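You operate a simulated robot arm through the tools that you are given. There is no shell and no other tool. Be economical: measure what you need, move in short steps, check, and stop when the job is done.

Carry out the task below with a simulated robot arm. There is one attempt and no reset: what you move stays moved.

TASK
Clamp the long brown block in the small vice and sand the dried glue off its top.
Fine: put the orange sanding block back and open the vice.
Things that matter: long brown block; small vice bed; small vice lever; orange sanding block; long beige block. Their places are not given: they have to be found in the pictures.

It is judged by the outcome, as a careful person would: the job done as asked, and still so three seconds after it is handed in. It fails if anything else is knocked over, pushed out of place, dropped, spilled or broken.

THE ROBOT
A 7-joint arm with a two-finger parallel gripper, fixed in place. Base frame: the origin is at the foot of the arm, x ahead of it, y to its left, z up; the work surface is at about z = 0. Lengths are in mm, angles in rad, forces in N, time in s.
With the tool pointing down near the work surface it reaches from about 240 to 620 mm from the base axis. Its first joint turns from -1.152 to 1.152 rad. Payload 2.6 kg.
Tool frame: the origin (TCP) lies between the finger pads and is the grasp point; the fingertips stand 30 mm ahead of it; z points along the fingers, y is the line along which they close. The gripper opens to 94 mm. The fingers are 28 mm wide and 10 mm thick; the gripper's body (50 by 96 mm) begins 55 mm behind the TCP.
Orientation is told as [roll, pitch, yaw] about the base's x, y, z axes, in that order, counted from this pose: with the fingers straight down and closing along the base's y, the tool's x points along the base's -x, its y along +y and its z along -z.

THE INTERFACE
- The arm moves only by the tool send_rows. Its argument "motion" is a list of rows, each a list of 7 numbers: the shift along the tool's x, y, z in units of 40 mm (1.0 is 40 mm), then the turn, a rotation vector about the tool's x, y, z in units of 5 degrees (1.0 is 5 degrees), then the finger opening in mm, from 0 to 94. In form: [[tx, ty, tz, ax, ay, az, jaw], ...]. A call has 1 to 20 rows; each row shifts and turns the commanded pose from where the row before left it, along the tool's axes as they then stand. A call with a number of a shift or a turn outside -1 to 1 is refused whole. A row lasts 0.2 s, in which the tool goes at most 50 mm and 0.15 rad; a call with a longer step from one row to the next is refused whole, and so is a gripper value outside its range. A pose out of reach is approached as far as the arm can. The call stops where the force on the tool passes 70 N (or 10 N more than at its start, if that is more) or the arm is blocked; 0.2 s more then pass. The fingers move at their own pace (about 72 mm/s each) and stop on an object; they squeeze with about 39 N. The grip force told is the motor's: it shows also when the fingers shut on nothing. Time passes only in rows, and 0.2 s behind the last, so rows that do not move let the fingers close. It gives the time, the measured TCP pose, the force on the tool (base axes), the opening and the grip force at its end, in the units of the frame above (readings bear some noise).
- Cameras (640 x 400 px; columns grow to the right, rows downward): "scene" is fixed at [49.4, 441.3, 572.3]; the picture's right is [-0.64, -0.77, 0.00], its down [-0.37, 0.31, -0.87] and it looks along [0.67, -0.56, -0.49] (base axes); focal length 334 px, centre (320, 200). "wrist" rides on the gripper at [-37, 0, -58] in the tool frame; the picture's right is [0.00, -1.00, 0.00], its down [0.97, 0.00, -0.24] and it looks along [0.24, 0.00, 0.97] (tool axes); focal length 218 px, centre (320, 200).
- camera(camera): a new picture of that camera. No time passes.
- pixel_to_xyz(camera, pixels): for up to 12 pixels [column, row] of the newest picture of that camera ("zoom" is the newest enlarged one), the place [x, y, z] in the base frame of the surface seen there, good to about 2 mm. No time passes.
- close_up(camera, box): a new picture of the part [left, top, right, bottom] of that camera's present view, enlarged. No time passes.
- job_done(): hands the job in; it is judged then, once.

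Work in short steps. Measure before you move; look again where a grasp or a placing could have gone wrong, and mend it. You have 80 turns and 34 pictures in all, the two below and enlarged ones among them. Open the gripper and draw the arm clear of the work before you hand the job in, unless the task says otherwise; then end with one line.

The tools are called after ">>>" as a command line: name --pt "numbers of a row" for each row, then --argument value for the rest, lists and objects as JSON in quotes. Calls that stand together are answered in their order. send_rows: Moves the arm, as the interface text tells. Its arguments: {"type":"object","properties":{"motion":{"type":"array","items":{"type":"array","items":{"type":"number"}}}},"required":["motion"]} The other tools are called the same way: camera (camera) takes a picture; pixel_to_xyz (camera, pixels) gives the place of the surface under pixels of a picture; close_up (camera, box) takes an enlarged picture of a part of a camera's view; job_done () hands the job in.

At the start:

```text
t: 0.0
tcp_pos: [338.6, 156.0, 348.7]
ee_rot: [-0.001, 0.0, 0.0]
contact_force: [0.4, -0.1, -0.5]
width: 94.0
finger_force: 0.1
```

scene: 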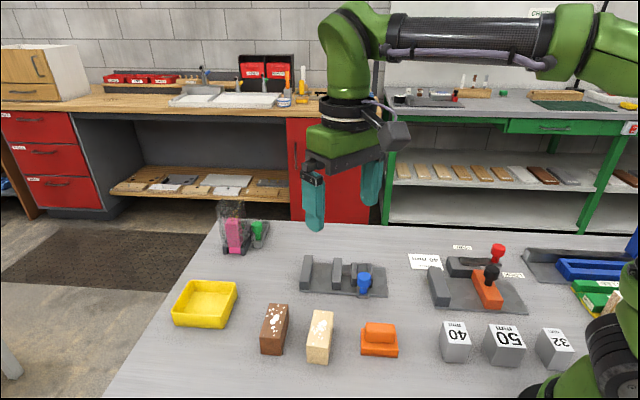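
wrist: 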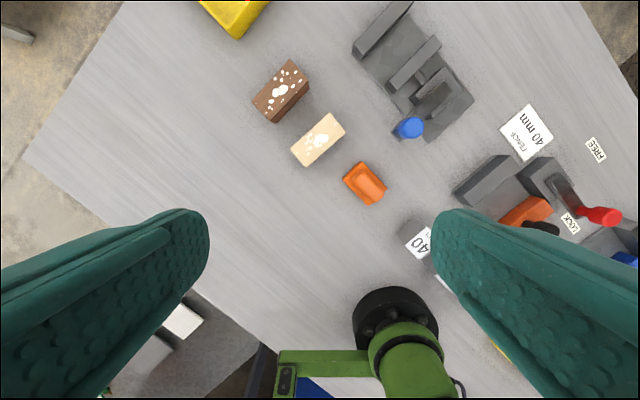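

The small vice (blue lever) seems to be at scene (345,278), with the brown block at (274,330) and the sander at (379,340). I'll enlarge these areas.

>>> close_up --camera "scene" --box '[280, 240, 410, 320]'

>>> close_up --camera "wrist" --box '[240, 0, 480, 210]'

>>> pixel_to_xyz --camera "wrist" --pixels '[[290, 61], [309, 72], [279, 123], [254, 101], [325, 114], [345, 130], [310, 166], [292, 150], [362, 165], [386, 186], [372, 203], [345, 180]]'

>>> pixel_to_xyz --camera "scene" --pixels '[[308, 258], [304, 290], [337, 262], [334, 290], [352, 266], [364, 275], [364, 292], [380, 292], [384, 270], [322, 280], [345, 285], [378, 330]]'

```text
4.92 times, centred on (345, 280) of scene
```

zoom: 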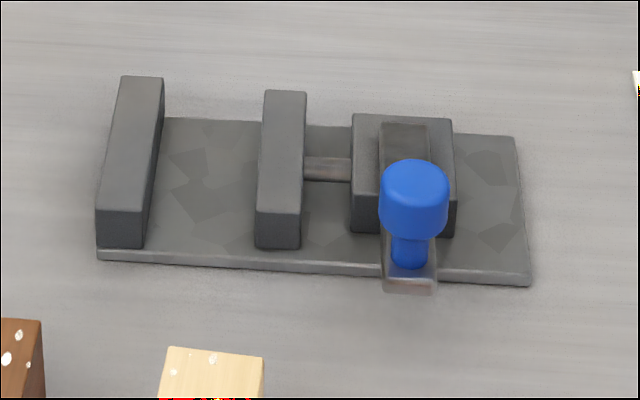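

```text
1.90 times, centred on (360, 105) of wrist
```

zoom: 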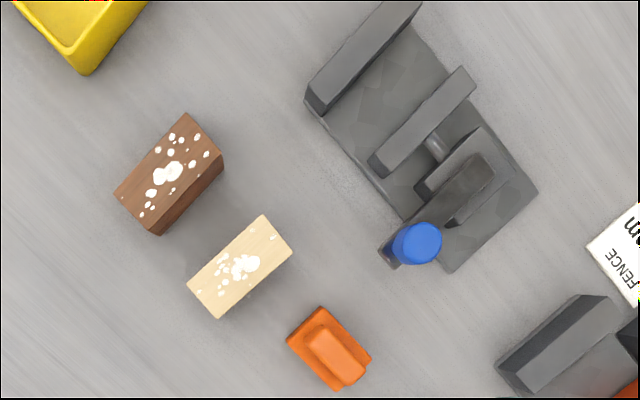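

```text
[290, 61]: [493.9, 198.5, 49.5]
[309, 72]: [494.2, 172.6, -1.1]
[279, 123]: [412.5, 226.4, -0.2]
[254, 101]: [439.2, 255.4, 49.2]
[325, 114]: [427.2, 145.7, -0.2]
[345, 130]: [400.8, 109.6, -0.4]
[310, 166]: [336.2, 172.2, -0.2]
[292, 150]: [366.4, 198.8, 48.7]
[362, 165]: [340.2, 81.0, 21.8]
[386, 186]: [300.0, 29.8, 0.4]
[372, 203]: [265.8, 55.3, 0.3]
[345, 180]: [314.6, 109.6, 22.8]
```

```text
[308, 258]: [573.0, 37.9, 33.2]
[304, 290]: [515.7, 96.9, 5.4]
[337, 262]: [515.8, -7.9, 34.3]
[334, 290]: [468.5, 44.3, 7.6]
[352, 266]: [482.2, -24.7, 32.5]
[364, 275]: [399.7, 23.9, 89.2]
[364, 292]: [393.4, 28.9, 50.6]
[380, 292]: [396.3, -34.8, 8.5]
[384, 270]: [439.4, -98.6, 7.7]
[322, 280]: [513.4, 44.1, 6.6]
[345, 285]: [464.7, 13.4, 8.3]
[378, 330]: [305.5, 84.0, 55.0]
```

Measuring block, sander and vice details from the zoomed wrist view.

>>> pixel_to_xyz --camera "zoom" --pixels '[[186, 118], [219, 152], [158, 212], [120, 194], [160, 228], [220, 170], [170, 170], [262, 219], [288, 250], [220, 314], [192, 286], [240, 265]]'

>>> pixel_to_xyz --camera "zoom" --pixels '[[321, 311], [367, 356], [337, 387], [291, 343], [320, 330], [360, 372], [335, 355], [312, 345], [345, 385], [355, 350], [326, 326], [350, 375]]'

>>> pixel_to_xyz --camera "zoom" --pixels '[[310, 92], [322, 98], [410, 5], [417, 10], [372, 158], [384, 168], [462, 70], [472, 80], [417, 243], [480, 165], [388, 262], [450, 268]]'

>>> pixel_to_xyz --camera "zoom" --pixels '[[430, 185], [480, 135], [440, 215], [370, 115], [400, 60], [345, 130], [430, 147], [395, 195], [534, 190], [320, 110], [450, 200], [465, 185]]'

```text
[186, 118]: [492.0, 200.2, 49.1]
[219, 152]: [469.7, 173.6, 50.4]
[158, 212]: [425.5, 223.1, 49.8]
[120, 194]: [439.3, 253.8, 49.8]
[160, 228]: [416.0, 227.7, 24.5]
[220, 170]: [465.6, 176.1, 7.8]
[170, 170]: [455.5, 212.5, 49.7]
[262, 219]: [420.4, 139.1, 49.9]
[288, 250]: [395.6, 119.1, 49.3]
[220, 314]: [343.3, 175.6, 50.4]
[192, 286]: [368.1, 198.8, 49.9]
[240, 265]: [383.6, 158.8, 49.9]
```

```text
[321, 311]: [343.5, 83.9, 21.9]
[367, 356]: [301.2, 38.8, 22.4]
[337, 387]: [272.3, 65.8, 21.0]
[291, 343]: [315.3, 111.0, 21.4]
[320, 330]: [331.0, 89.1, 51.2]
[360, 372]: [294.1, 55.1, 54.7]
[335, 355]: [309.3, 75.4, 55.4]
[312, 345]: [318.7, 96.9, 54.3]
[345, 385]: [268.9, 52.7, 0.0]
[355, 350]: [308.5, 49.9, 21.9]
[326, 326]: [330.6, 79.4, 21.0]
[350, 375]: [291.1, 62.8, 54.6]
```

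```text
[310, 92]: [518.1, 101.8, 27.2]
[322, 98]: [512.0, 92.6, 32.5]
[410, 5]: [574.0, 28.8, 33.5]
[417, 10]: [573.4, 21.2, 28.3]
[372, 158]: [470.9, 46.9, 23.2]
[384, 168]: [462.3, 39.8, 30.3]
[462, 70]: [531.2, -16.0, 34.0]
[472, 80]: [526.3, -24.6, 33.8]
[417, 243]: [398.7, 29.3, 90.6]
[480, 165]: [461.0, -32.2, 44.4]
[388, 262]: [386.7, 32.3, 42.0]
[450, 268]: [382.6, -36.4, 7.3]
```

```text
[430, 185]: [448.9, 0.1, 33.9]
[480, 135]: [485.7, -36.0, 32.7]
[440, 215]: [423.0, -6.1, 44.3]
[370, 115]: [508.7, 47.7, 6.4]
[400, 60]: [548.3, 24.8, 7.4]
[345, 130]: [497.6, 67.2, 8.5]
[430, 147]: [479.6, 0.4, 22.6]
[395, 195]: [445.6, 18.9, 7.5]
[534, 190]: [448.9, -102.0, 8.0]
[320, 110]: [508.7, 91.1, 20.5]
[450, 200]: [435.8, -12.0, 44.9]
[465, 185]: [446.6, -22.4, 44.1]
```

Brown block is about 77x36x50, its long axis parallel to the vice jaws, with the lever pointing along the jaws. I'll check the other fixtures and look closer at the lever.

>>> close_up --camera "scene" --box '[400, 220, 640, 370]'

>>> close_up --camera "wrist" --box '[340, 0, 480, 150]'

```text
2.67 times, centred on (520, 295) of scene
```

zoom: 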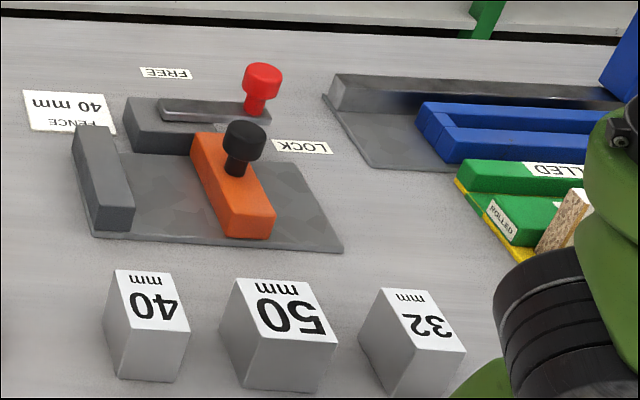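

```text
2.67 times, centred on (410, 75) of wrist
```

zoom: 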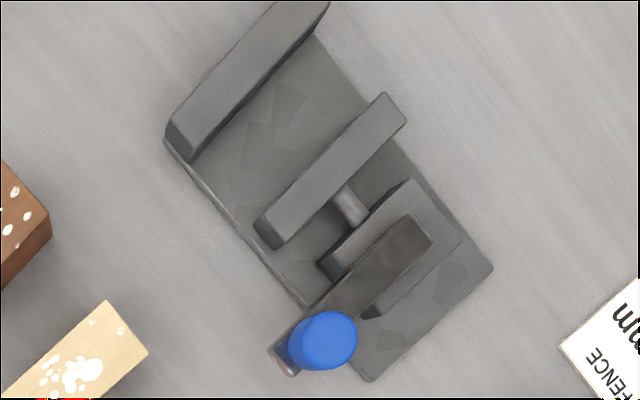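

Measuring jaw faces and the lever in this zoom.

>>> pixel_to_xyz --camera "zoom" --pixels '[[178, 118], [186, 132], [192, 154], [196, 160], [322, 10], [327, 4], [310, 40], [262, 218], [272, 243], [286, 236], [384, 98], [402, 120]]'

>>> pixel_to_xyz --camera "zoom" --pixels '[[410, 222], [428, 240], [345, 285], [360, 305], [275, 350], [290, 370], [325, 340], [300, 340], [350, 335], [410, 186], [326, 262], [345, 200]]'

>>> pixel_to_xyz --camera "zoom" --pixels '[[172, 148], [490, 266], [368, 378], [258, 224], [250, 205], [290, 180], [320, 152], [380, 90], [200, 150], [240, 112], [280, 75], [310, 33]]'

```text
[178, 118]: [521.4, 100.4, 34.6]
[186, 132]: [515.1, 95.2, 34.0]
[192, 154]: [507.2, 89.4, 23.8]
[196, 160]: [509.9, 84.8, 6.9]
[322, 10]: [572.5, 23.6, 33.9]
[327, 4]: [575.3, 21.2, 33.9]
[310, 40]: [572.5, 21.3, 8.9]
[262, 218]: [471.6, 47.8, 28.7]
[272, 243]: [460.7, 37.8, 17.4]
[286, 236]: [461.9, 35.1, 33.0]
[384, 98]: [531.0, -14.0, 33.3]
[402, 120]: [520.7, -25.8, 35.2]
```

```text
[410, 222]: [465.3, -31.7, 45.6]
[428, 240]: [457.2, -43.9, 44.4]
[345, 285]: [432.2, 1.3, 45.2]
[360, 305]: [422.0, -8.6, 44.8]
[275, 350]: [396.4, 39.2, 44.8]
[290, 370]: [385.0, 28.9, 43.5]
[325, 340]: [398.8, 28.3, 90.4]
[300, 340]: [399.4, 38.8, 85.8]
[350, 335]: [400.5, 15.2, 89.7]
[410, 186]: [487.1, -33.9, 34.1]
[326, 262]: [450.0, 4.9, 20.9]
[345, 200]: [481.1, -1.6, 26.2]
```

```text
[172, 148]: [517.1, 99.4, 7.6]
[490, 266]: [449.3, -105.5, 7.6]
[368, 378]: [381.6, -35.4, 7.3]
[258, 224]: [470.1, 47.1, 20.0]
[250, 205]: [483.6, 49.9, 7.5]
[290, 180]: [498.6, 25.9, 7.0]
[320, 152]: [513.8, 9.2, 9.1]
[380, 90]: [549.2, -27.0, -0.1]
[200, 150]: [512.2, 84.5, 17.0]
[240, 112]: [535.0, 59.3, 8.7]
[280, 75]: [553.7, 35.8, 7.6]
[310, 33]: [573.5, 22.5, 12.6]
```

The jaw gap is about 53 mm, jaws run at -46°, and the block is parallel. I'll yaw the tool by 44° so the fingers close along the block's length, then hover above it.

>>> send_rows --pt "0 0 0 0 0 -0.978 94" --pt "0 0 0 0 0 -0.978 94" --pt "0 0 0 0 0 -0.978 94" --pt "0 0 0 0 0 -0.978 94" --pt "0 0 0 0 0 -0.978 94" --pt "0 0 0 0 0 -0.978 94" --pt "0 0 0 0 0 -0.978 94" --pt "0 0 0 0 0 -0.978 94" --pt "0 0 0 0 0 -0.978 94" --pt "-0.515 -0.165 0.828 0 0 0 94" --pt "-0.515 -0.165 0.828 0 0 0 94" --pt "-0.515 -0.165 0.828 0 0 0 94" --pt "-0.515 -0.165 0.828 0 0 0 94" --pt "-0.515 -0.165 0.828 0 0 0 94" --pt "-0.515 -0.165 0.828 0 0 0 94" --pt "0 0 0 0 0 0 94"

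>>> camera --camera "wrist"

```text
t: 3.4
tcp_pos: [454.8, 213.3, 151.7]
ee_rot: [0.0, 0.0, 0.767]
contact_force: [0.0, 0.2, 0.6]
width: 94.2
finger_force: 0.0
```

```text
27 pictures are left
```

wrist: 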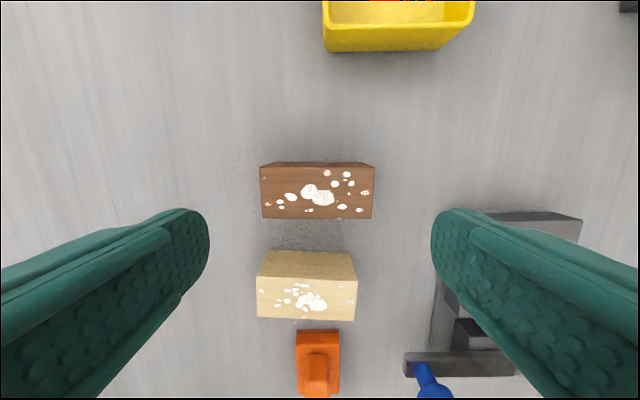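

The block is aligned and centred in view (317,190). I'll re-measure its corners from here.

>>> pixel_to_xyz --camera "wrist" --pixels '[[262, 169], [373, 169], [371, 216], [264, 216], [317, 190], [300, 332], [337, 332], [310, 356], [326, 356], [310, 392], [326, 392]]'

```text
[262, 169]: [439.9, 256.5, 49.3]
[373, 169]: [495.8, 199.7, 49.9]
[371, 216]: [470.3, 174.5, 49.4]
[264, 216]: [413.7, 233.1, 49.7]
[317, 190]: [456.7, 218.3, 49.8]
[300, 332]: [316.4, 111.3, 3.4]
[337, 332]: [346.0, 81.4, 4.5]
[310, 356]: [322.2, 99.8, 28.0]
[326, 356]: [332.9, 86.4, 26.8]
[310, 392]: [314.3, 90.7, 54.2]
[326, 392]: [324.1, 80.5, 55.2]
```

Descending onto the block (centre about 455,215) and closing.

>>> send_rows --pt "-0.03 0.03 0.7 0 0 0 94" --pt "0 0 0.7 0 0 0 94" --pt "0 0 0.7 0 0 0 94" --pt "0 0 0.4 0 0 0 94" --pt "0 0 0.34 0 0 0 94" --pt "0 0 0 0 0 0 94" --pt "0 0 0 0 0 0 60" --pt "0 0 0 0 0 0 60" --pt "0 0 0 0 0 0 60"

```text
t: 5.4
tcp_pos: [453.6, 215.1, 38.6]
ee_rot: [0.0, 0.0, 0.768]
contact_force: [0.3, -0.3, 0.5]
width: 88.8
finger_force: 38.6
```

The width of 88.8 is larger than the 80 I measured, so I'll look.

>>> camera --camera "wrist"

>>> close_up --camera "scene" --box '[220, 250, 380, 370]'

```text
26 pictures are left
```

wrist: 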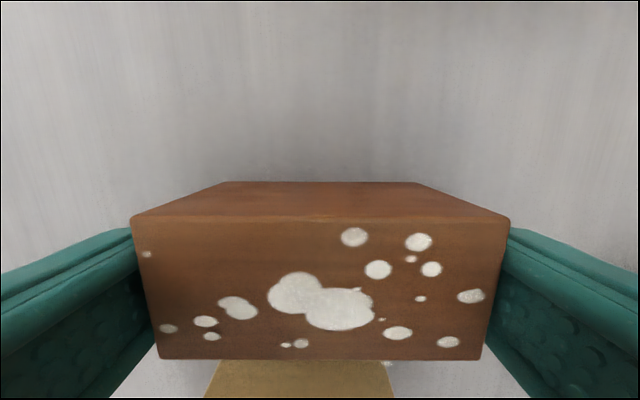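

```text
3.33 times, centred on (300, 310) of scene
```

zoom: 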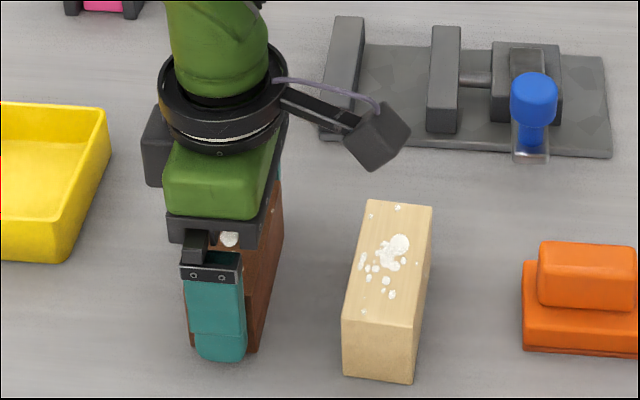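

Gripped well. Measuring the block in the grip.

>>> pixel_to_xyz --camera "wrist" --pixels '[[137, 221], [505, 221], [478, 355], [162, 355], [320, 290], [230, 186], [412, 186]]'

```text
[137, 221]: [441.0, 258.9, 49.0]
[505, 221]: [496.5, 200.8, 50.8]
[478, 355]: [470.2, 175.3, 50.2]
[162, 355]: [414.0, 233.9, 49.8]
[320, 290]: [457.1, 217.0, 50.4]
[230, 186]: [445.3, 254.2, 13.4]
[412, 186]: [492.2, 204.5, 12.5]
```

Lifting 72 mm and carrying to above the vice (block centre target n=404, t=337).

>>> send_rows --pt "0 0 -0.6 0 0 0 60" --pt "0 0 -0.6 0 0 0 60" --pt "0 0 -0.6 0 0 0 60" --pt "0.265 -0.63 0 0 0 0 60" --pt "0.265 -0.63 0 0 0 0 60" --pt "0.265 -0.63 0 0 0 0 60" --pt "0.265 -0.63 0 0 0 0 60" --pt "0.265 -0.63 0 0 0 0 60" --pt "0.265 -0.63 0 0 0 0 60" --pt "0.265 -0.63 0 0 0 0 60" --pt "0 0 0 0 0 0 60" --pt "0 0 0.5 0 0 0 60" --pt "0 0 0.1 0 0 0 60" --pt "0 0 0 0 0 0 60"

>>> camera --camera "wrist"

>>> close_up --camera "scene" --box '[280, 210, 410, 310]'

```text
t: 8.4
tcp_pos: [523.6, 35.7, 85.3]
ee_rot: [0.001, 0.001, 0.769]
contact_force: [-0.1, -1.6, 0.2]
width: 59.7
finger_force: 0.0
```

```text
24 pictures are left
```

wrist: 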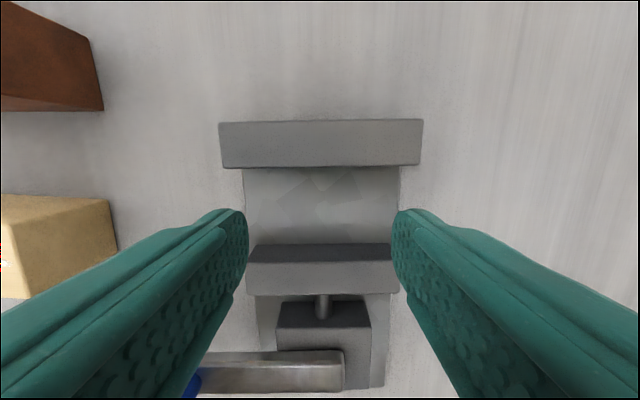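

```text
4.00 times, centred on (345, 260) of scene
```

zoom: 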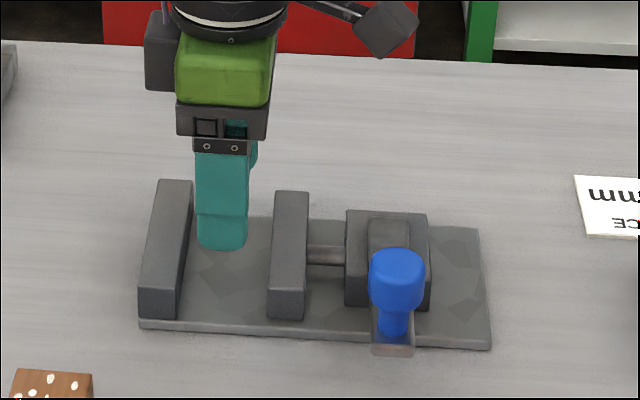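

The block was lost during the lift: opening is now 59.7 with nothing between the fingers. I'll check where the block is.

>>> camera --camera "scene"

>>> pixel_to_xyz --camera "wrist" --pixels '[[103, 110], [90, 38], [60, 108], [118, 248], [222, 165], [421, 165], [248, 262], [396, 262], [250, 246], [395, 245]]'

```text
22 pictures are left
```

scene: 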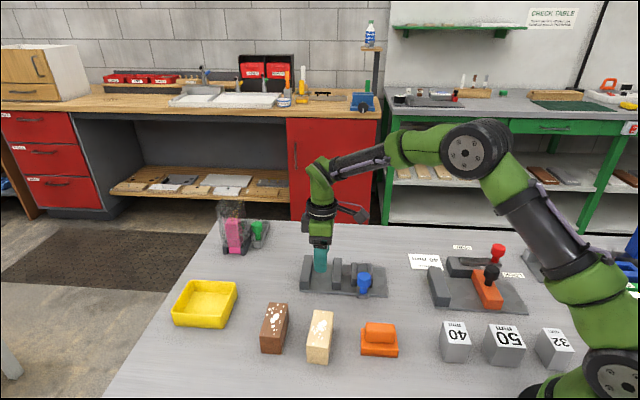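

```text
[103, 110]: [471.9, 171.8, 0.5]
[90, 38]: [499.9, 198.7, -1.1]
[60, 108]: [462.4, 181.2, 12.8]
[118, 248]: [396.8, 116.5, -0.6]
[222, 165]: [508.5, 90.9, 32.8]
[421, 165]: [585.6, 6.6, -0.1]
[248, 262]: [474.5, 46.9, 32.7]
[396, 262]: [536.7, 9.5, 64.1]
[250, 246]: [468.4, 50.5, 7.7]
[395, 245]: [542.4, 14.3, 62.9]
```

The block is still standing in its place, so it slipped out of the grip at the start of the lift. I'll go back above it with the gripper open and look again.

>>> send_rows --pt "0 0 -0.9 0 0 0 94" --pt "-0.27 0.632 0 0 0 0 94" --pt "-0.27 0.632 0 0 0 0 94" --pt "-0.27 0.632 0 0 0 0 94" --pt "-0.27 0.632 0 0 0 0 94" --pt "-0.27 0.632 0 0 0 0 94" --pt "-0.27 0.632 0 0 0 0 94" --pt "-0.27 0.632 0 0 0 0 94" --pt "0 0 0 0 0 0 94"

>>> camera --camera "wrist"

>>> pixel_to_xyz --camera "wrist" --pixels '[[320, 200], [250, 170], [385, 170], [260, 225], [380, 225]]'

```text
t: 10.4
tcp_pos: [454.6, 217.7, 120.8]
ee_rot: [0.001, -0.001, 0.769]
contact_force: [-0.3, 1.0, 1.2]
width: 94.1
finger_force: 0.0
```

```text
21 pictures are left
```

wrist: 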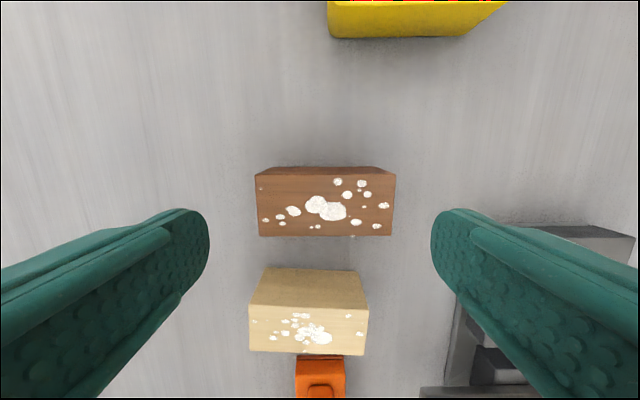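

```text
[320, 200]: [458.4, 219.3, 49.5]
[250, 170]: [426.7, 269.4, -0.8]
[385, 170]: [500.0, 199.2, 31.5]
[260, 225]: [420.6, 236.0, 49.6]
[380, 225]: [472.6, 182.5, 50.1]
```

The block centre is about 3 mm to the right of the TCP. I'll correct that, descend, close harder and longer, and read before lifting.

>>> send_rows --pt "0 -0.075 0.6 0 0 0 94" --pt "0 0 0.6 0 0 0 94" --pt "0 0 0.5 0 0 0 94" --pt "0 0 0.37 0 0 0 94" --pt "0 0 0 0 0 0 94" --pt "0 0 0 0 0 0 40" --pt "0 0 0 0 0 0 20" --pt "0 0 0 0 0 0 20" --pt "0 0 0 0 0 0 20" --pt "0 0 0 0 0 0 20" --pt "0 0 0 0 0 0 20"

```text
t: 12.8
tcp_pos: [456.1, 214.4, 39.5]
ee_rot: [0.0, 0.0, 0.768]
contact_force: [-0.5, 0.3, 0.0]
width: 88.7
finger_force: 39.6
```

>>> send_rows --pt "0 0 -0.1 0 0 0 20" --pt "0 0 -0.1 0 0 0 20" --pt "0 0 0 0 0 0 20"

>>> camera --camera "wrist"

```text
t: 13.6
tcp_pos: [456.4, 215.4, 46.9]
ee_rot: [0.0, 0.001, 0.768]
contact_force: [0.2, 0.6, -1.7]
width: 88.5
finger_force: 38.9
```

```text
20 pictures are left
```

wrist: 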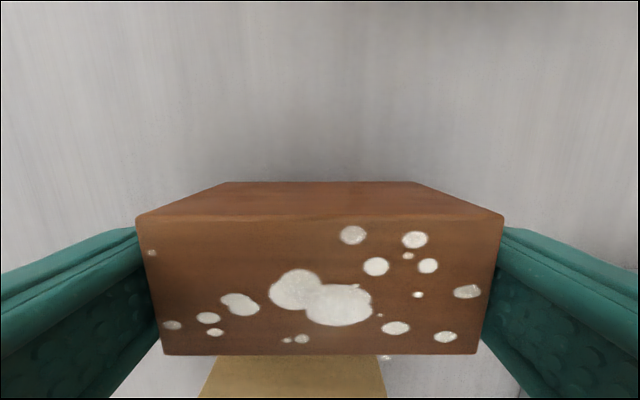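

>>> pixel_to_xyz --camera "wrist" --pixels '[[320, 280], [145, 225], [495, 225], [200, 340], [450, 340], [290, 380]]'

>>> send_rows --pt "0 0 -0.1 0 0 0 20" --pt "0 0 -0.1 0 0 0 20" --pt "0 0 0 0 0 0 20" --pt "0 0 0 0 0 0 20"

>>> pixel_to_xyz --camera "wrist" --pixels '[[320, 280], [145, 225], [495, 225], [200, 340], [450, 340]]'

```text
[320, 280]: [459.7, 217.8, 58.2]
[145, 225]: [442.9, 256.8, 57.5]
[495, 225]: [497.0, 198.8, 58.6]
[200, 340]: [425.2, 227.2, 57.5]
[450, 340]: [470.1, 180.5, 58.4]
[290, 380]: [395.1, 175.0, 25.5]
```

```text
t: 14.6
tcp_pos: [456.6, 213.4, 54.4]
ee_rot: [0.0, -0.001, 0.768]
contact_force: [-0.7, 0.2, -0.4]
width: 88.6
finger_force: 39.0
```

```text
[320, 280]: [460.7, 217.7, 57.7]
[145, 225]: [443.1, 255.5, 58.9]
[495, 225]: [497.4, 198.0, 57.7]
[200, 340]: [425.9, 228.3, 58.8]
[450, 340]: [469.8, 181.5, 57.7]
```

It rose with the gripper on the slow lift, so the faster lift must have shaken it out. Checking the second step.

>>> camera --camera "wrist"

>>> pixel_to_xyz --camera "wrist" --pixels '[[320, 280], [160, 230], [480, 230]]'

```text
19 pictures are left
```

wrist: 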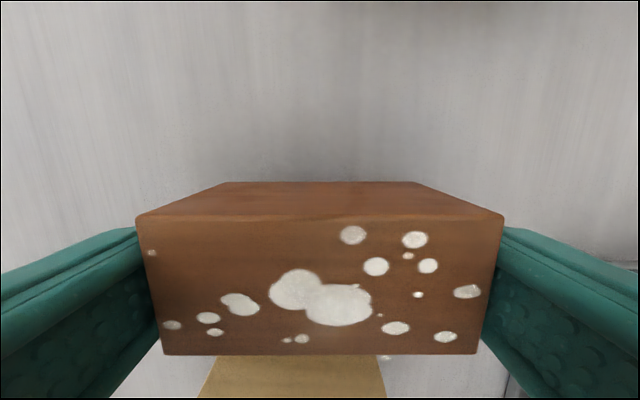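

```text
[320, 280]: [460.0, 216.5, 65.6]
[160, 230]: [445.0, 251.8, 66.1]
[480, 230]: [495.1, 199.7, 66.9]
```

Held (top now z≈66). Continuing gently up to TCP z≈115.

>>> send_rows --pt "0 0 -0.05 0 0 0 20" --pt "0 0 -0.1 0 0 0 20" --pt "0 0 -0.15 0 0 0 20" --pt "0 0 -0.2 0 0 0 20" --pt "0 0 -0.2 0 0 0 20" --pt "0 0 -0.2 0 0 0 20" --pt "0 0 -0.2 0 0 0 20" --pt "0 0 -0.2 0 0 0 20" --pt "0 0 -0.15 0 0 0 20" --pt "0 0 -0.05 0 0 0 20" --pt "0 0 0 0 0 0 20"

```text
t: 17.0
tcp_pos: [456.2, 214.1, 114.8]
ee_rot: [-0.001, 0.0, 0.767]
contact_force: [-0.7, -0.3, -1.3]
width: 88.8
finger_force: 39.0
```

Carrying sideways gently to above the vice.

>>> send_rows --pt "0.035 -0.083 0 0 0 0 20" --pt "0.07 -0.165 0 0 0 0 20" --pt "0.117 -0.275 0 0 0 0 20" --pt "0.117 -0.275 0 0 0 0 20" --pt "0.117 -0.275 0 0 0 0 20" --pt "0.117 -0.275 0 0 0 0 20" --pt "0.117 -0.275 0 0 0 0 20" --pt "0.117 -0.275 0 0 0 0 20" --pt "0.117 -0.275 0 0 0 0 20" --pt "0.117 -0.275 0 0 0 0 20" --pt "0.117 -0.275 0 0 0 0 20" --pt "0.117 -0.275 0 0 0 0 20" --pt "0.117 -0.275 0 0 0 0 20" --pt "0.117 -0.275 0 0 0 0 20" --pt "0.117 -0.275 0 0 0 0 20" --pt "0.117 -0.275 0 0 0 0 20" --pt "0.07 -0.165 0 0 0 0 20" --pt "0.035 -0.083 0 0 0 0 20" --pt "0 0 0 0 0 0 20"

>>> camera --camera "wrist"

>>> pixel_to_xyz --camera "wrist" --pixels '[[320, 280], [142, 222], [498, 222], [166, 350], [472, 350]]'

```text
t: 21.0
tcp_pos: [524.8, 37.8, 114.6]
ee_rot: [0.0, 0.001, 0.767]
contact_force: [0.3, -1.1, -1.0]
width: 88.8
finger_force: 38.4
```

```text
18 pictures are left
```

wrist: 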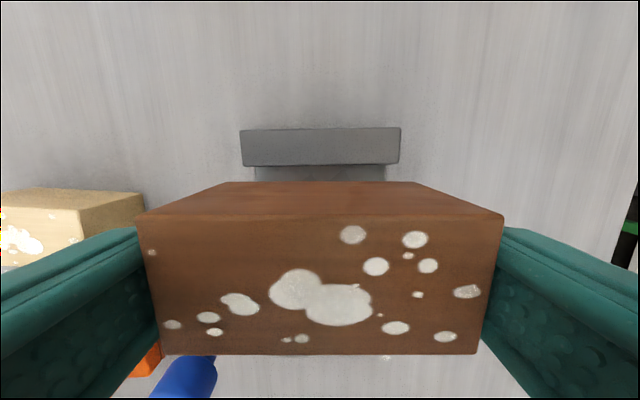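

```text
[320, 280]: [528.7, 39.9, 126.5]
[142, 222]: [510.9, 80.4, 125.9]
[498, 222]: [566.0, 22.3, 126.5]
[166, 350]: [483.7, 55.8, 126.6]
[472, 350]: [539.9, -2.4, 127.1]
```

There are about 2 mm of clearance to the fixed jaw and 12 mm on the other side. Shifting 2 mm and lowering to just above the bed.

>>> send_rows --pt "0.05 0 0.05 0 0 0 20" --pt "0 0 0.1 0 0 0 20" --pt "0 0 0.2 0 0 0 20" --pt "0 0 0.2 0 0 0 20" --pt "0 0 0.2 0 0 0 20" --pt "0 0 0.2 0 0 0 20" --pt "0 0 0.2 0 0 0 20" --pt "0 0 0.2 0 0 0 20" --pt "0 0 0.15 0 0 0 20" --pt "0 0 0.1 0 0 0 20" --pt "0 0 0.05 0 0 0 20" --pt "0 0 0 0 0 0 20"

>>> close_up --camera "scene" --box '[280, 220, 410, 310]'

```text
t: 23.6
tcp_pos: [522.0, 36.7, 48.3]
ee_rot: [0.001, 0.0, 0.767]
contact_force: [1.0, 0.2, -0.8]
width: 88.6
finger_force: 39.0
```

```text
4.44 times, centred on (345, 265) of scene
```

zoom: 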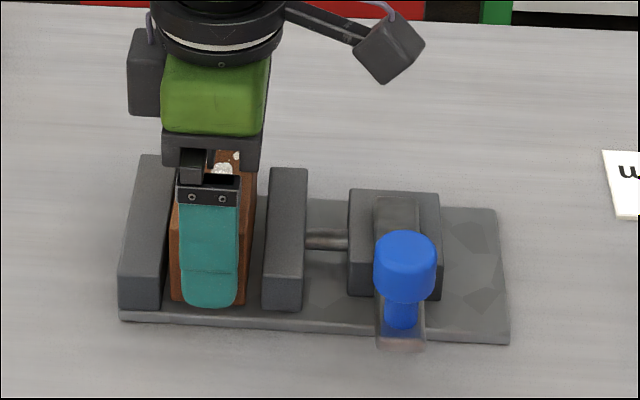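

The block is between the jaws. Lowering the last few mm to contact.

>>> send_rows --pt "0 0 0.03 0 0 0 20" --pt "0 0 0.03 0 0 0 20" --pt "0 0 0 0 0 0 20"

```text
t: 24.4
tcp_pos: [523.5, 36.2, 45.5]
ee_rot: [0.001, 0.0, 0.767]
contact_force: [-0.4, 1.0, 0.0]
width: 88.4
finger_force: 39.3
```

>>> send_rows --pt "0 0 0.02 0 0 0 20" --pt "0 0 0.02 0 0 0 20" --pt "0 0 0 0 0 0 20"

```text
t: 25.2
tcp_pos: [522.9, 36.0, 47.2]
ee_rot: [-0.002, -0.002, 0.766]
contact_force: [-8.2, -2.5, 20.1]
width: 88.9
finger_force: 38.9
```

Contact with the bed (20 N). Releasing and rising.

>>> send_rows --pt "0 0 -0.02 0 0 0 20" --pt "0 0 0 0 0 0 94" --pt "0 0 0 0 0 0 94" --pt "0 0 -0.1 0 0 0 94" --pt "0 0 -0.4 0 0 0 94" --pt "0 0 -0.8 0 0 0 94" --pt "0 0 -0.8 0 0 0 94" --pt "0 0 -0.8 0 0 0 94" --pt "0 0 0 0 0 0 94"

>>> camera --camera "wrist"

```text
t: 27.2
tcp_pos: [524.5, 36.9, 161.1]
ee_rot: [-0.001, 0.0, 0.769]
contact_force: [0.6, 0.2, 0.4]
width: 94.0
finger_force: 0.0
```

```text
16 pictures are left
```

wrist: 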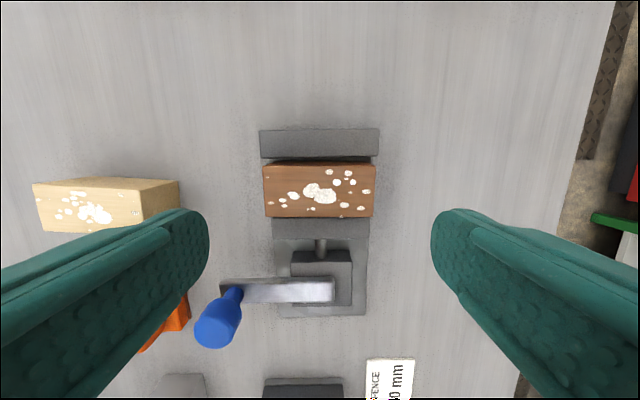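

The block is seated. Now I'll measure the lever, knob and surroundings from this view.

>>> pixel_to_xyz --camera "wrist" --pixels '[[222, 290], [333, 285], [333, 300], [230, 283], [213, 330], [200, 330], [230, 340], [300, 385], [182, 378], [352, 265], [292, 262], [368, 370]]'

>>> close_up --camera "wrist" --box '[190, 110, 410, 360]'

>>> pixel_to_xyz --camera "scene" --pixels '[[434, 270], [430, 295], [448, 262], [456, 322], [450, 358]]'

```text
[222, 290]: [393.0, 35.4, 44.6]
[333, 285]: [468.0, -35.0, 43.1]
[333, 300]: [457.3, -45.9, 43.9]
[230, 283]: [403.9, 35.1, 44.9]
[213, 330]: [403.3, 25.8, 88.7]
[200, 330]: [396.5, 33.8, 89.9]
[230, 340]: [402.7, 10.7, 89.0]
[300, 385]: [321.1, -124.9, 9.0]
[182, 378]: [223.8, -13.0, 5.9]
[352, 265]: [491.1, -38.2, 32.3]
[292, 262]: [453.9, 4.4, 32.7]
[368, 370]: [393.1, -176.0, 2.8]
```

```text
1.60 times, centred on (300, 235) of wrist
```

zoom: 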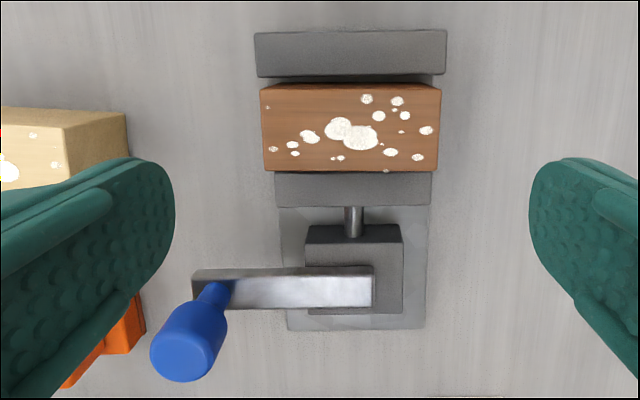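

```text
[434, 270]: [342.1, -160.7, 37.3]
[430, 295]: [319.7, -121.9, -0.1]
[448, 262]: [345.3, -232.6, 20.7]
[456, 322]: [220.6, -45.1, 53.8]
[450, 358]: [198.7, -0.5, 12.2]
```

Pivot estimated at (456,-33), knob axis at about (400,25), arm length about 81 mm. I'll move above the knob and turn the gripper so it closes across the lever.

>>> send_rows --pt "0.608 0.488 0 0 0 0 70" --pt "0.608 0.488 0 0 0 0 70" --pt "0.608 0.488 0 0 0 0 70" --pt "0.608 0.488 0 0 0 0 70" --pt "0 0 0 0 0 1 70" --pt "0 0 0 0 0 1 70" --pt "0 0 0 0 0 1 70" --pt "0 0 0 0 0 1 70" --pt "0 0 0 0 0 1 70" --pt "0 0 0 0 0 1 70" --pt "0 0 0 0 0 1 70" --pt "0 0 0 0 0 1 70" --pt "0 0 0 0 0 1 70" --pt "0 0 0 0 0 1 70" --pt "0 0 0 0 0 1 70" --pt "0 0 0 0 0 1 70" --pt "0 0 0 0 0 1 70" --pt "0 0 0 0 0 1 70" --pt "0 0 0 0 0 1 70" --pt "0 0 0 0 0 1 70"

>>> send_rows --pt "0 0 0 0 0 1 70" --pt "0 0 0 0 0 1 70" --pt "0 0 0 0 0 0 70"

>>> camera --camera "wrist"

```text
t: 31.4
tcp_pos: [398.4, 24.8, 161.4]
ee_rot: [-0.001, 0.0, -0.63]
contact_force: [0.2, 0.5, 0.1]
width: 70.1
finger_force: 0.0
```

```text
t: 32.2
tcp_pos: [399.8, 24.6, 161.9]
ee_rot: [0.0, 0.0, -0.803]
contact_force: [0.0, 0.1, -0.9]
width: 70.1
finger_force: 0.0
```

```text
14 pictures are left
```

wrist: 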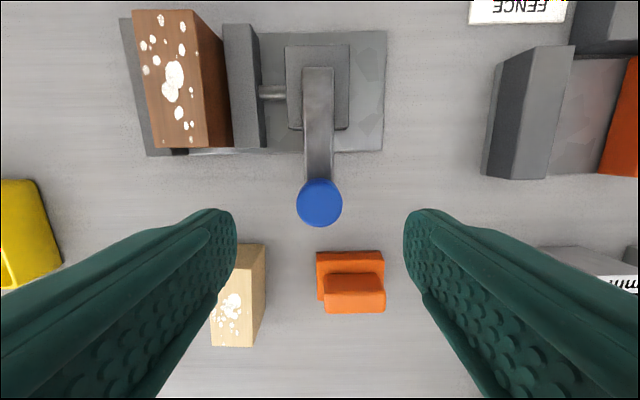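

The knob is centred between the fingers. Descending to TCP z≈82 and gripping it.

>>> send_rows --pt "-0.06 0 0.6 0 0 0 70" --pt "0 0 0.6 0 0 0 70" --pt "0 0 0.5 0 0 0 70" --pt "0 0 0.28 0 0 0 70" --pt "0 0 0 0 0 0 10" --pt "0 0 0 0 0 0 10" --pt "0 0 0 0 0 0 10" --pt "0 0 0 0 0 0 10"

```text
t: 34.0
tcp_pos: [400.4, 22.8, 82.3]
ee_rot: [0.0, 0.001, -0.802]
contact_force: [0.9, -0.5, -3.9]
width: 29.3
finger_force: 45.1
```

Gripped. Trying to swing the lever 20° away from the block (direction -n), following the arc.

>>> send_rows --pt "-0.007 -0.17 0 0 0 -1 10" --pt "-0.007 -0.17 0 0 0 -1 10" --pt "-0.007 -0.17 0 0 0 -1 10" --pt "-0.007 -0.17 0 0 0 -1 10" --pt "0 0 0 0 0 0 10"

>>> camera --camera "wrist"

```text
t: 35.2
tcp_pos: [384.4, 1.3, 82.8]
ee_rot: [-0.001, -0.001, -0.453]
contact_force: [12.2, -2.5, -16.9]
width: 29.5
finger_force: 45.4
```

```text
13 pictures are left
```

wrist: 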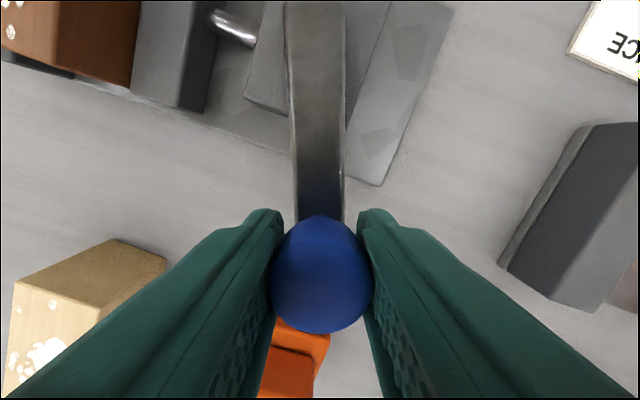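

The lever turns about the vertical. Continuing 40° and watching the jaw.

>>> send_rows --pt "-0.007 -0.17 0 0 0 -1 10" --pt "-0.007 -0.17 0 0 0 -1 10" --pt "-0.007 -0.17 0 0 0 -1 10" --pt "-0.007 -0.17 0 0 0 -1 10" --pt "-0.007 -0.17 0 0 0 -1 10" --pt "-0.007 -0.17 0 0 0 -1 10" --pt "-0.007 -0.17 0 0 0 -1 10" --pt "-0.007 -0.17 0 0 0 -1 10" --pt "0 0 0 0 0 0 10"

>>> close_up --camera "scene" --box '[280, 220, 410, 310]'

```text
t: 37.2
tcp_pos: [379.3, -51.2, 82.7]
ee_rot: [-0.001, -0.003, 0.247]
contact_force: [18.6, 5.9, -11.8]
width: 29.2
finger_force: 45.4
```

```text
4.44 times, centred on (345, 265) of scene
```

zoom: 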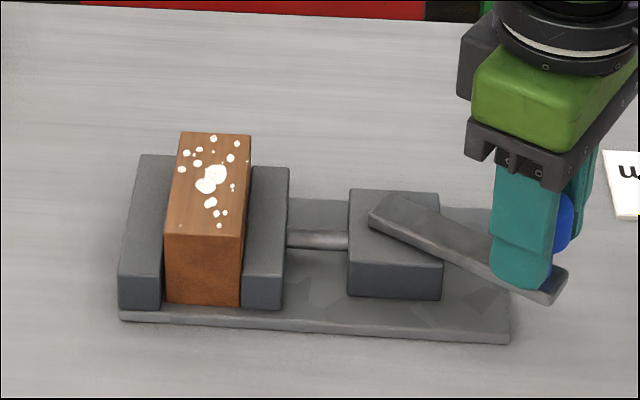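

The jaw is advancing toward the block. Continuing the last 30°.

>>> send_rows --pt "-0.007 -0.17 0 0 0 -1 10" --pt "-0.007 -0.17 0 0 0 -1 10" --pt "-0.007 -0.17 0 0 0 -1 10" --pt "-0.007 -0.17 0 0 0 -1 10" --pt "-0.007 -0.17 0 0 0 -1 10" --pt "-0.007 -0.17 0 0 0 -1 10" --pt "0 0 0 0 0 0 10"

>>> close_up --camera "scene" --box '[280, 220, 410, 310]'

```text
t: 38.3
tcp_pos: [386.0, -64.1, 81.5]
ee_rot: [0.029, 0.004, 0.606]
contact_force: [-7.8, 8.0, 5.1]
width: 29.4
finger_force: 45.0
stopped in row 5: the force on the tool passed its limit (the readings are from after the stop); the commanded pose is now the measured one
```

```text
4.44 times, centred on (345, 265) of scene
```

zoom: 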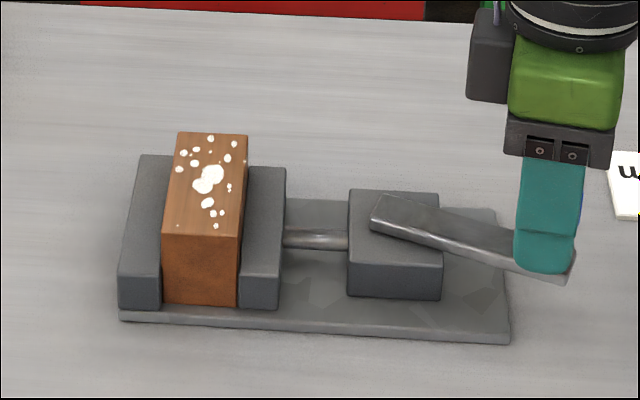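

The force limit was reached with the block against both jaws. I'll try one more gentle push to see whether the lever goes further.

>>> send_rows --pt "-0.007 -0.1 0 0 0 -0.6 10" --pt "-0.007 -0.1 0 0 0 -0.6 10" --pt "-0.007 -0.1 0 0 0 -0.6 10" --pt "0 0 0 0 0 0 10"

```text
t: 39.0
tcp_pos: [385.4, -64.7, 79.7]
ee_rot: [0.058, 0.009, 0.72]
contact_force: [-9.2, 5.8, 7.4]
width: 30.0
finger_force: 44.7
stopped in row 3: the force on the tool passed its limit (the readings are from after the stop); the commanded pose is now the measured one
```

The knob no longer moves, so the block is clamped. Releasing the knob and rising.

>>> send_rows --pt "0 0 0 0 0 0 60" --pt "0 0 0 0 0 0 60" --pt "0 0 -0.3 0 0 0 60" --pt "0 0 -0.7 0 0 0 60" --pt "0 0 -0.7 0 0 0 60" --pt "0 0 -0.5 0 0 0 60" --pt "0 0 0 0 0 0 60"

>>> close_up --camera "scene" --box '[280, 220, 410, 310]'

```text
t: 40.6
tcp_pos: [389.9, -69.6, 168.5]
ee_rot: [0.054, 0.008, 0.724]
contact_force: [-0.2, -0.7, 0.2]
width: 59.9
finger_force: 0.1
```

```text
4.44 times, centred on (345, 265) of scene
```

zoom: 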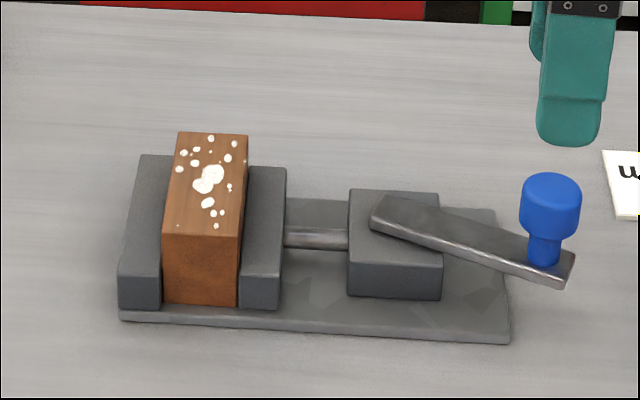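

The vice holds. I'll level the tool and move above the sanding block (about 308,75).

>>> send_rows --pt "0 0 0 0.517 0.353 -0.504 60" --pt "-0.173 0.672 0.117 0 0 0 60" --pt "-0.173 0.672 0.117 0 0 0 60" --pt "-0.173 0.672 0.117 0 0 0 60" --pt "-0.173 0.672 0.117 0 0 0 60" --pt "-0.173 0.672 0.117 0 0 0 60" --pt "-0.173 0.672 0.117 0 0 0 60" --pt "0 0 0 0 0 0 60"

>>> camera --camera "wrist"

```text
t: 42.4
tcp_pos: [307.4, 76.1, 140.1]
ee_rot: [0.01, 0.037, 0.768]
contact_force: [0.2, 0.2, 0.6]
width: 59.8
finger_force: 0.0
```

```text
9 pictures are left
```

wrist: 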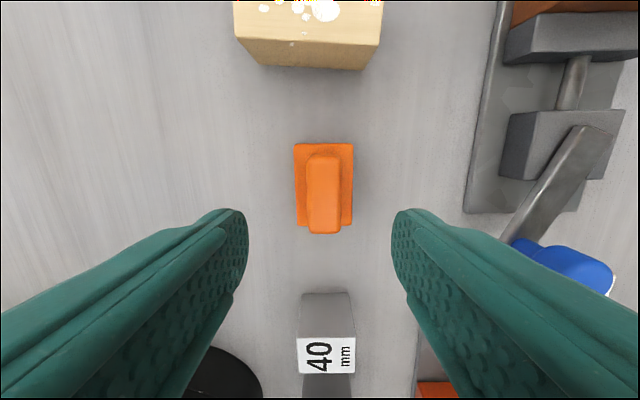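

Residual tilt will be corrected. Measuring the sander accurately.

>>> pixel_to_xyz --camera "wrist" --pixels '[[308, 165], [338, 165], [311, 225], [337, 225], [323, 195], [297, 148], [351, 148], [298, 222], [351, 222], [325, 158]]'

>>> send_rows --pt "0 0 0 0.115 -0.424 0 60" --pt "0 0 0 0 0 0 60"

```text
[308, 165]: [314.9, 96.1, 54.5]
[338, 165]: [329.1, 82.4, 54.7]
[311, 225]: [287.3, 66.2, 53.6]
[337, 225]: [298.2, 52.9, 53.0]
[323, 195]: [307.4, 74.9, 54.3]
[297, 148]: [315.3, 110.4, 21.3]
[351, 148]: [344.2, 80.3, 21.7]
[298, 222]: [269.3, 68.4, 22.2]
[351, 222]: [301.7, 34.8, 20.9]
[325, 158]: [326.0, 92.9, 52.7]
```

```text
t: 43.0
tcp_pos: [306.3, 74.4, 140.6]
ee_rot: [0.0, 0.0, 0.767]
contact_force: [0.0, 0.7, -0.3]
width: 59.7
finger_force: 0.1
```

Handle centre is (307.4,74.4) and the tool is level. Descending and gripping the handle.

>>> send_rows --pt "0 0 0.6 0 0 0 60" --pt "0 0 0.6 0 0 0 60" --pt "0 0 0.6 0 0 0 60" --pt "0 0 0.31 0 0 0 60" --pt "0 0 0 0 0 0 60" --pt "0 0 0 0 0 0 5" --pt "0 0 0 0 0 0 5" --pt "0 0 0 0 0 0 5" --pt "0 0 0 0 0 0 5"

```text
t: 45.0
tcp_pos: [306.6, 75.8, 56.5]
ee_rot: [0.0, 0.0, 0.768]
contact_force: [-0.6, -0.1, -0.2]
width: 27.7
finger_force: 39.3
```

Gripped (27.7). Lifting gently 90 mm.

>>> send_rows --pt "0 0 -0.05 0 0 0 5" --pt "0 0 -0.1 0 0 0 5" --pt "0 0 -0.2 0 0 0 5" --pt "0 0 -0.2 0 0 0 5" --pt "0 0 -0.2 0 0 0 5" --pt "0 0 -0.2 0 0 0 5" --pt "0 0 -0.2 0 0 0 5" --pt "0 0 -0.2 0 0 0 5" --pt "0 0 -0.2 0 0 0 5" --pt "0 0 -0.2 0 0 0 5" --pt "0 0 -0.2 0 0 0 5" --pt "0 0 -0.15 0 0 0 5" --pt "0 0 -0.1 0 0 0 5" --pt "0 0 -0.05 0 0 0 5" --pt "0 0 0 0 0 0 5"

```text
t: 48.2
tcp_pos: [307.6, 76.6, 145.4]
ee_rot: [0.0, 0.0, 0.77]
contact_force: [-0.5, 0.2, -1.1]
width: 27.7
finger_force: 38.8
```

Carrying the sander to above the block's near end.

>>> send_rows --pt "-0.063 -0.074 0 0 0 0 5" --pt "-0.127 -0.148 0 0 0 0 5" --pt "-0.211 -0.247 0 0 0 0 5" --pt "-0.211 -0.247 0 0 0 0 5" --pt "-0.211 -0.247 0 0 0 0 5" --pt "-0.211 -0.247 0 0 0 0 5" --pt "-0.211 -0.247 0 0 0 0 5" --pt "-0.211 -0.247 0 0 0 0 5" --pt "-0.211 -0.247 0 0 0 0 5" --pt "-0.211 -0.247 0 0 0 0 5" --pt "-0.211 -0.247 0 0 0 0 5" --pt "-0.211 -0.247 0 0 0 0 5" --pt "-0.211 -0.247 0 0 0 0 5" --pt "-0.211 -0.247 0 0 0 0 5" --pt "-0.211 -0.247 0 0 0 0 5" --pt "-0.211 -0.247 0 0 0 0 5" --pt "-0.127 -0.148 0 0 0 0 5" --pt "-0.063 -0.074 0 0 0 0 5" --pt "0 0 0 0 0 0 5"

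>>> close_up --camera "scene" --box '[270, 190, 420, 310]'

```text
t: 52.2
tcp_pos: [511.1, 55.4, 145.4]
ee_rot: [0.0, 0.0, 0.767]
contact_force: [-0.9, 0.5, -1.5]
width: 27.8
finger_force: 39.0
```

```text
3.33 times, centred on (345, 250) of scene
```

zoom: 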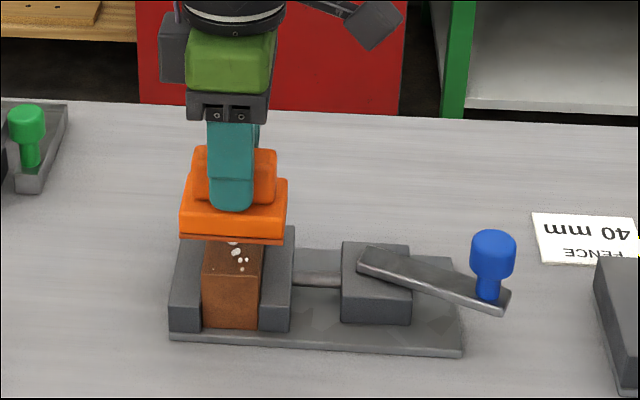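

The sander is above the block. Lowering to just above its top, then slowly to contact.

>>> send_rows --pt "0 0 0.1 0 0 0 5" --pt "0 0 0.2 0 0 0 5" --pt "0 0 0.2 0 0 0 5" --pt "0 0 0.15 0 0 0 5" --pt "0 0 0.05 0 0 0 5" --pt "0 0 0.02 0 0 0 5" --pt "0 0 0.02 0 0 0 5" --pt "0 0 0.02 0 0 0 5" --pt "0 0 0 0 0 0 5"

```text
t: 54.2
tcp_pos: [510.0, 55.7, 115.2]
ee_rot: [0.001, 0.0, 0.768]
contact_force: [-0.2, -0.1, -1.9]
width: 27.9
finger_force: 38.5
```

>>> send_rows --pt "0 0 0.02 0 0 0 5" --pt "0 0 0.02 0 0 0 5" --pt "0 0 0.02 0 0 0 5" --pt "0 0 0 0 0 0 5"

```text
t: 55.2
tcp_pos: [512.7, 54.9, 114.6]
ee_rot: [0.0, -0.002, 0.765]
contact_force: [-3.5, 0.7, 6.4]
width: 27.7
finger_force: 39.3
```

Contact made. Pressing slightly more and making the first stroke along the block and back.

>>> send_rows --pt "0 0 0.03 0 0 0 5" --pt "0 -0.15 0 0 0 0 5" --pt "0 -0.15 0 0 0 0 5" --pt "0 -0.15 0 0 0 0 5" --pt "0 -0.15 0 0 0 0 5" --pt "0 -0.15 0 0 0 0 5" --pt "0 -0.15 0 0 0 0 5" --pt "0 -0.15 0 0 0 0 5" --pt "0 -0.1 0 0 0 0 5" --pt "0 0 0 0 0 0 5"

```text
t: 57.4
tcp_pos: [543.2, 22.0, 113.5]
ee_rot: [-0.003, -0.004, 0.767]
contact_force: [-6.0, 4.2, 25.8]
width: 27.8
finger_force: 39.0
```

The stroke worked at 26 N. Stroking back and forth.

>>> send_rows --pt "0 0.15 0 0 0 0 5" --pt "0 0.15 0 0 0 0 5" --pt "0 0.15 0 0 0 0 5" --pt "0 0.15 0 0 0 0 5" --pt "0 0.15 0 0 0 0 5" --pt "0 0.15 0 0 0 0 5" --pt "0 0.15 0 0 0 0 5" --pt "0 0.15 0 0 0 0 5" --pt "0 0 0 0 0 0 5" --pt "0 -0.15 0 0 0 0 5" --pt "0 -0.15 0 0 0 0 5" --pt "0 -0.15 0 0 0 0 5" --pt "0 -0.15 0 0 0 0 5" --pt "0 -0.15 0 0 0 0 5" --pt "0 -0.15 0 0 0 0 5" --pt "0 -0.15 0 0 0 0 5" --pt "0 -0.15 0 0 0 0 5" --pt "0 0 0 0 0 0 5"

>>> close_up --camera "scene" --box '[270, 190, 420, 310]'

```text
t: 61.2
tcp_pos: [543.0, 22.7, 112.7]
ee_rot: [-0.001, -0.003, 0.768]
contact_force: [-3.5, 3.9, 19.1]
width: 27.9
finger_force: 38.9
```

```text
3.33 times, centred on (345, 250) of scene
```

zoom: 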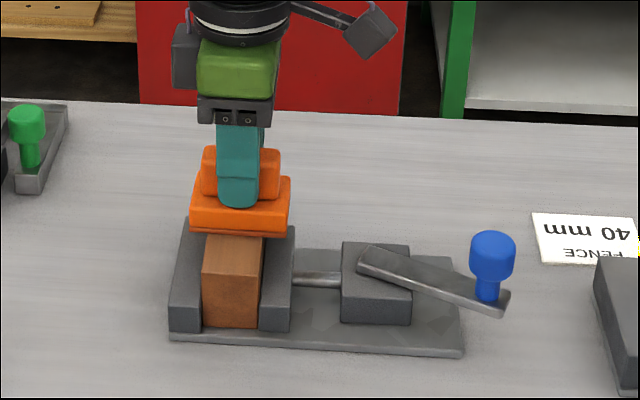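

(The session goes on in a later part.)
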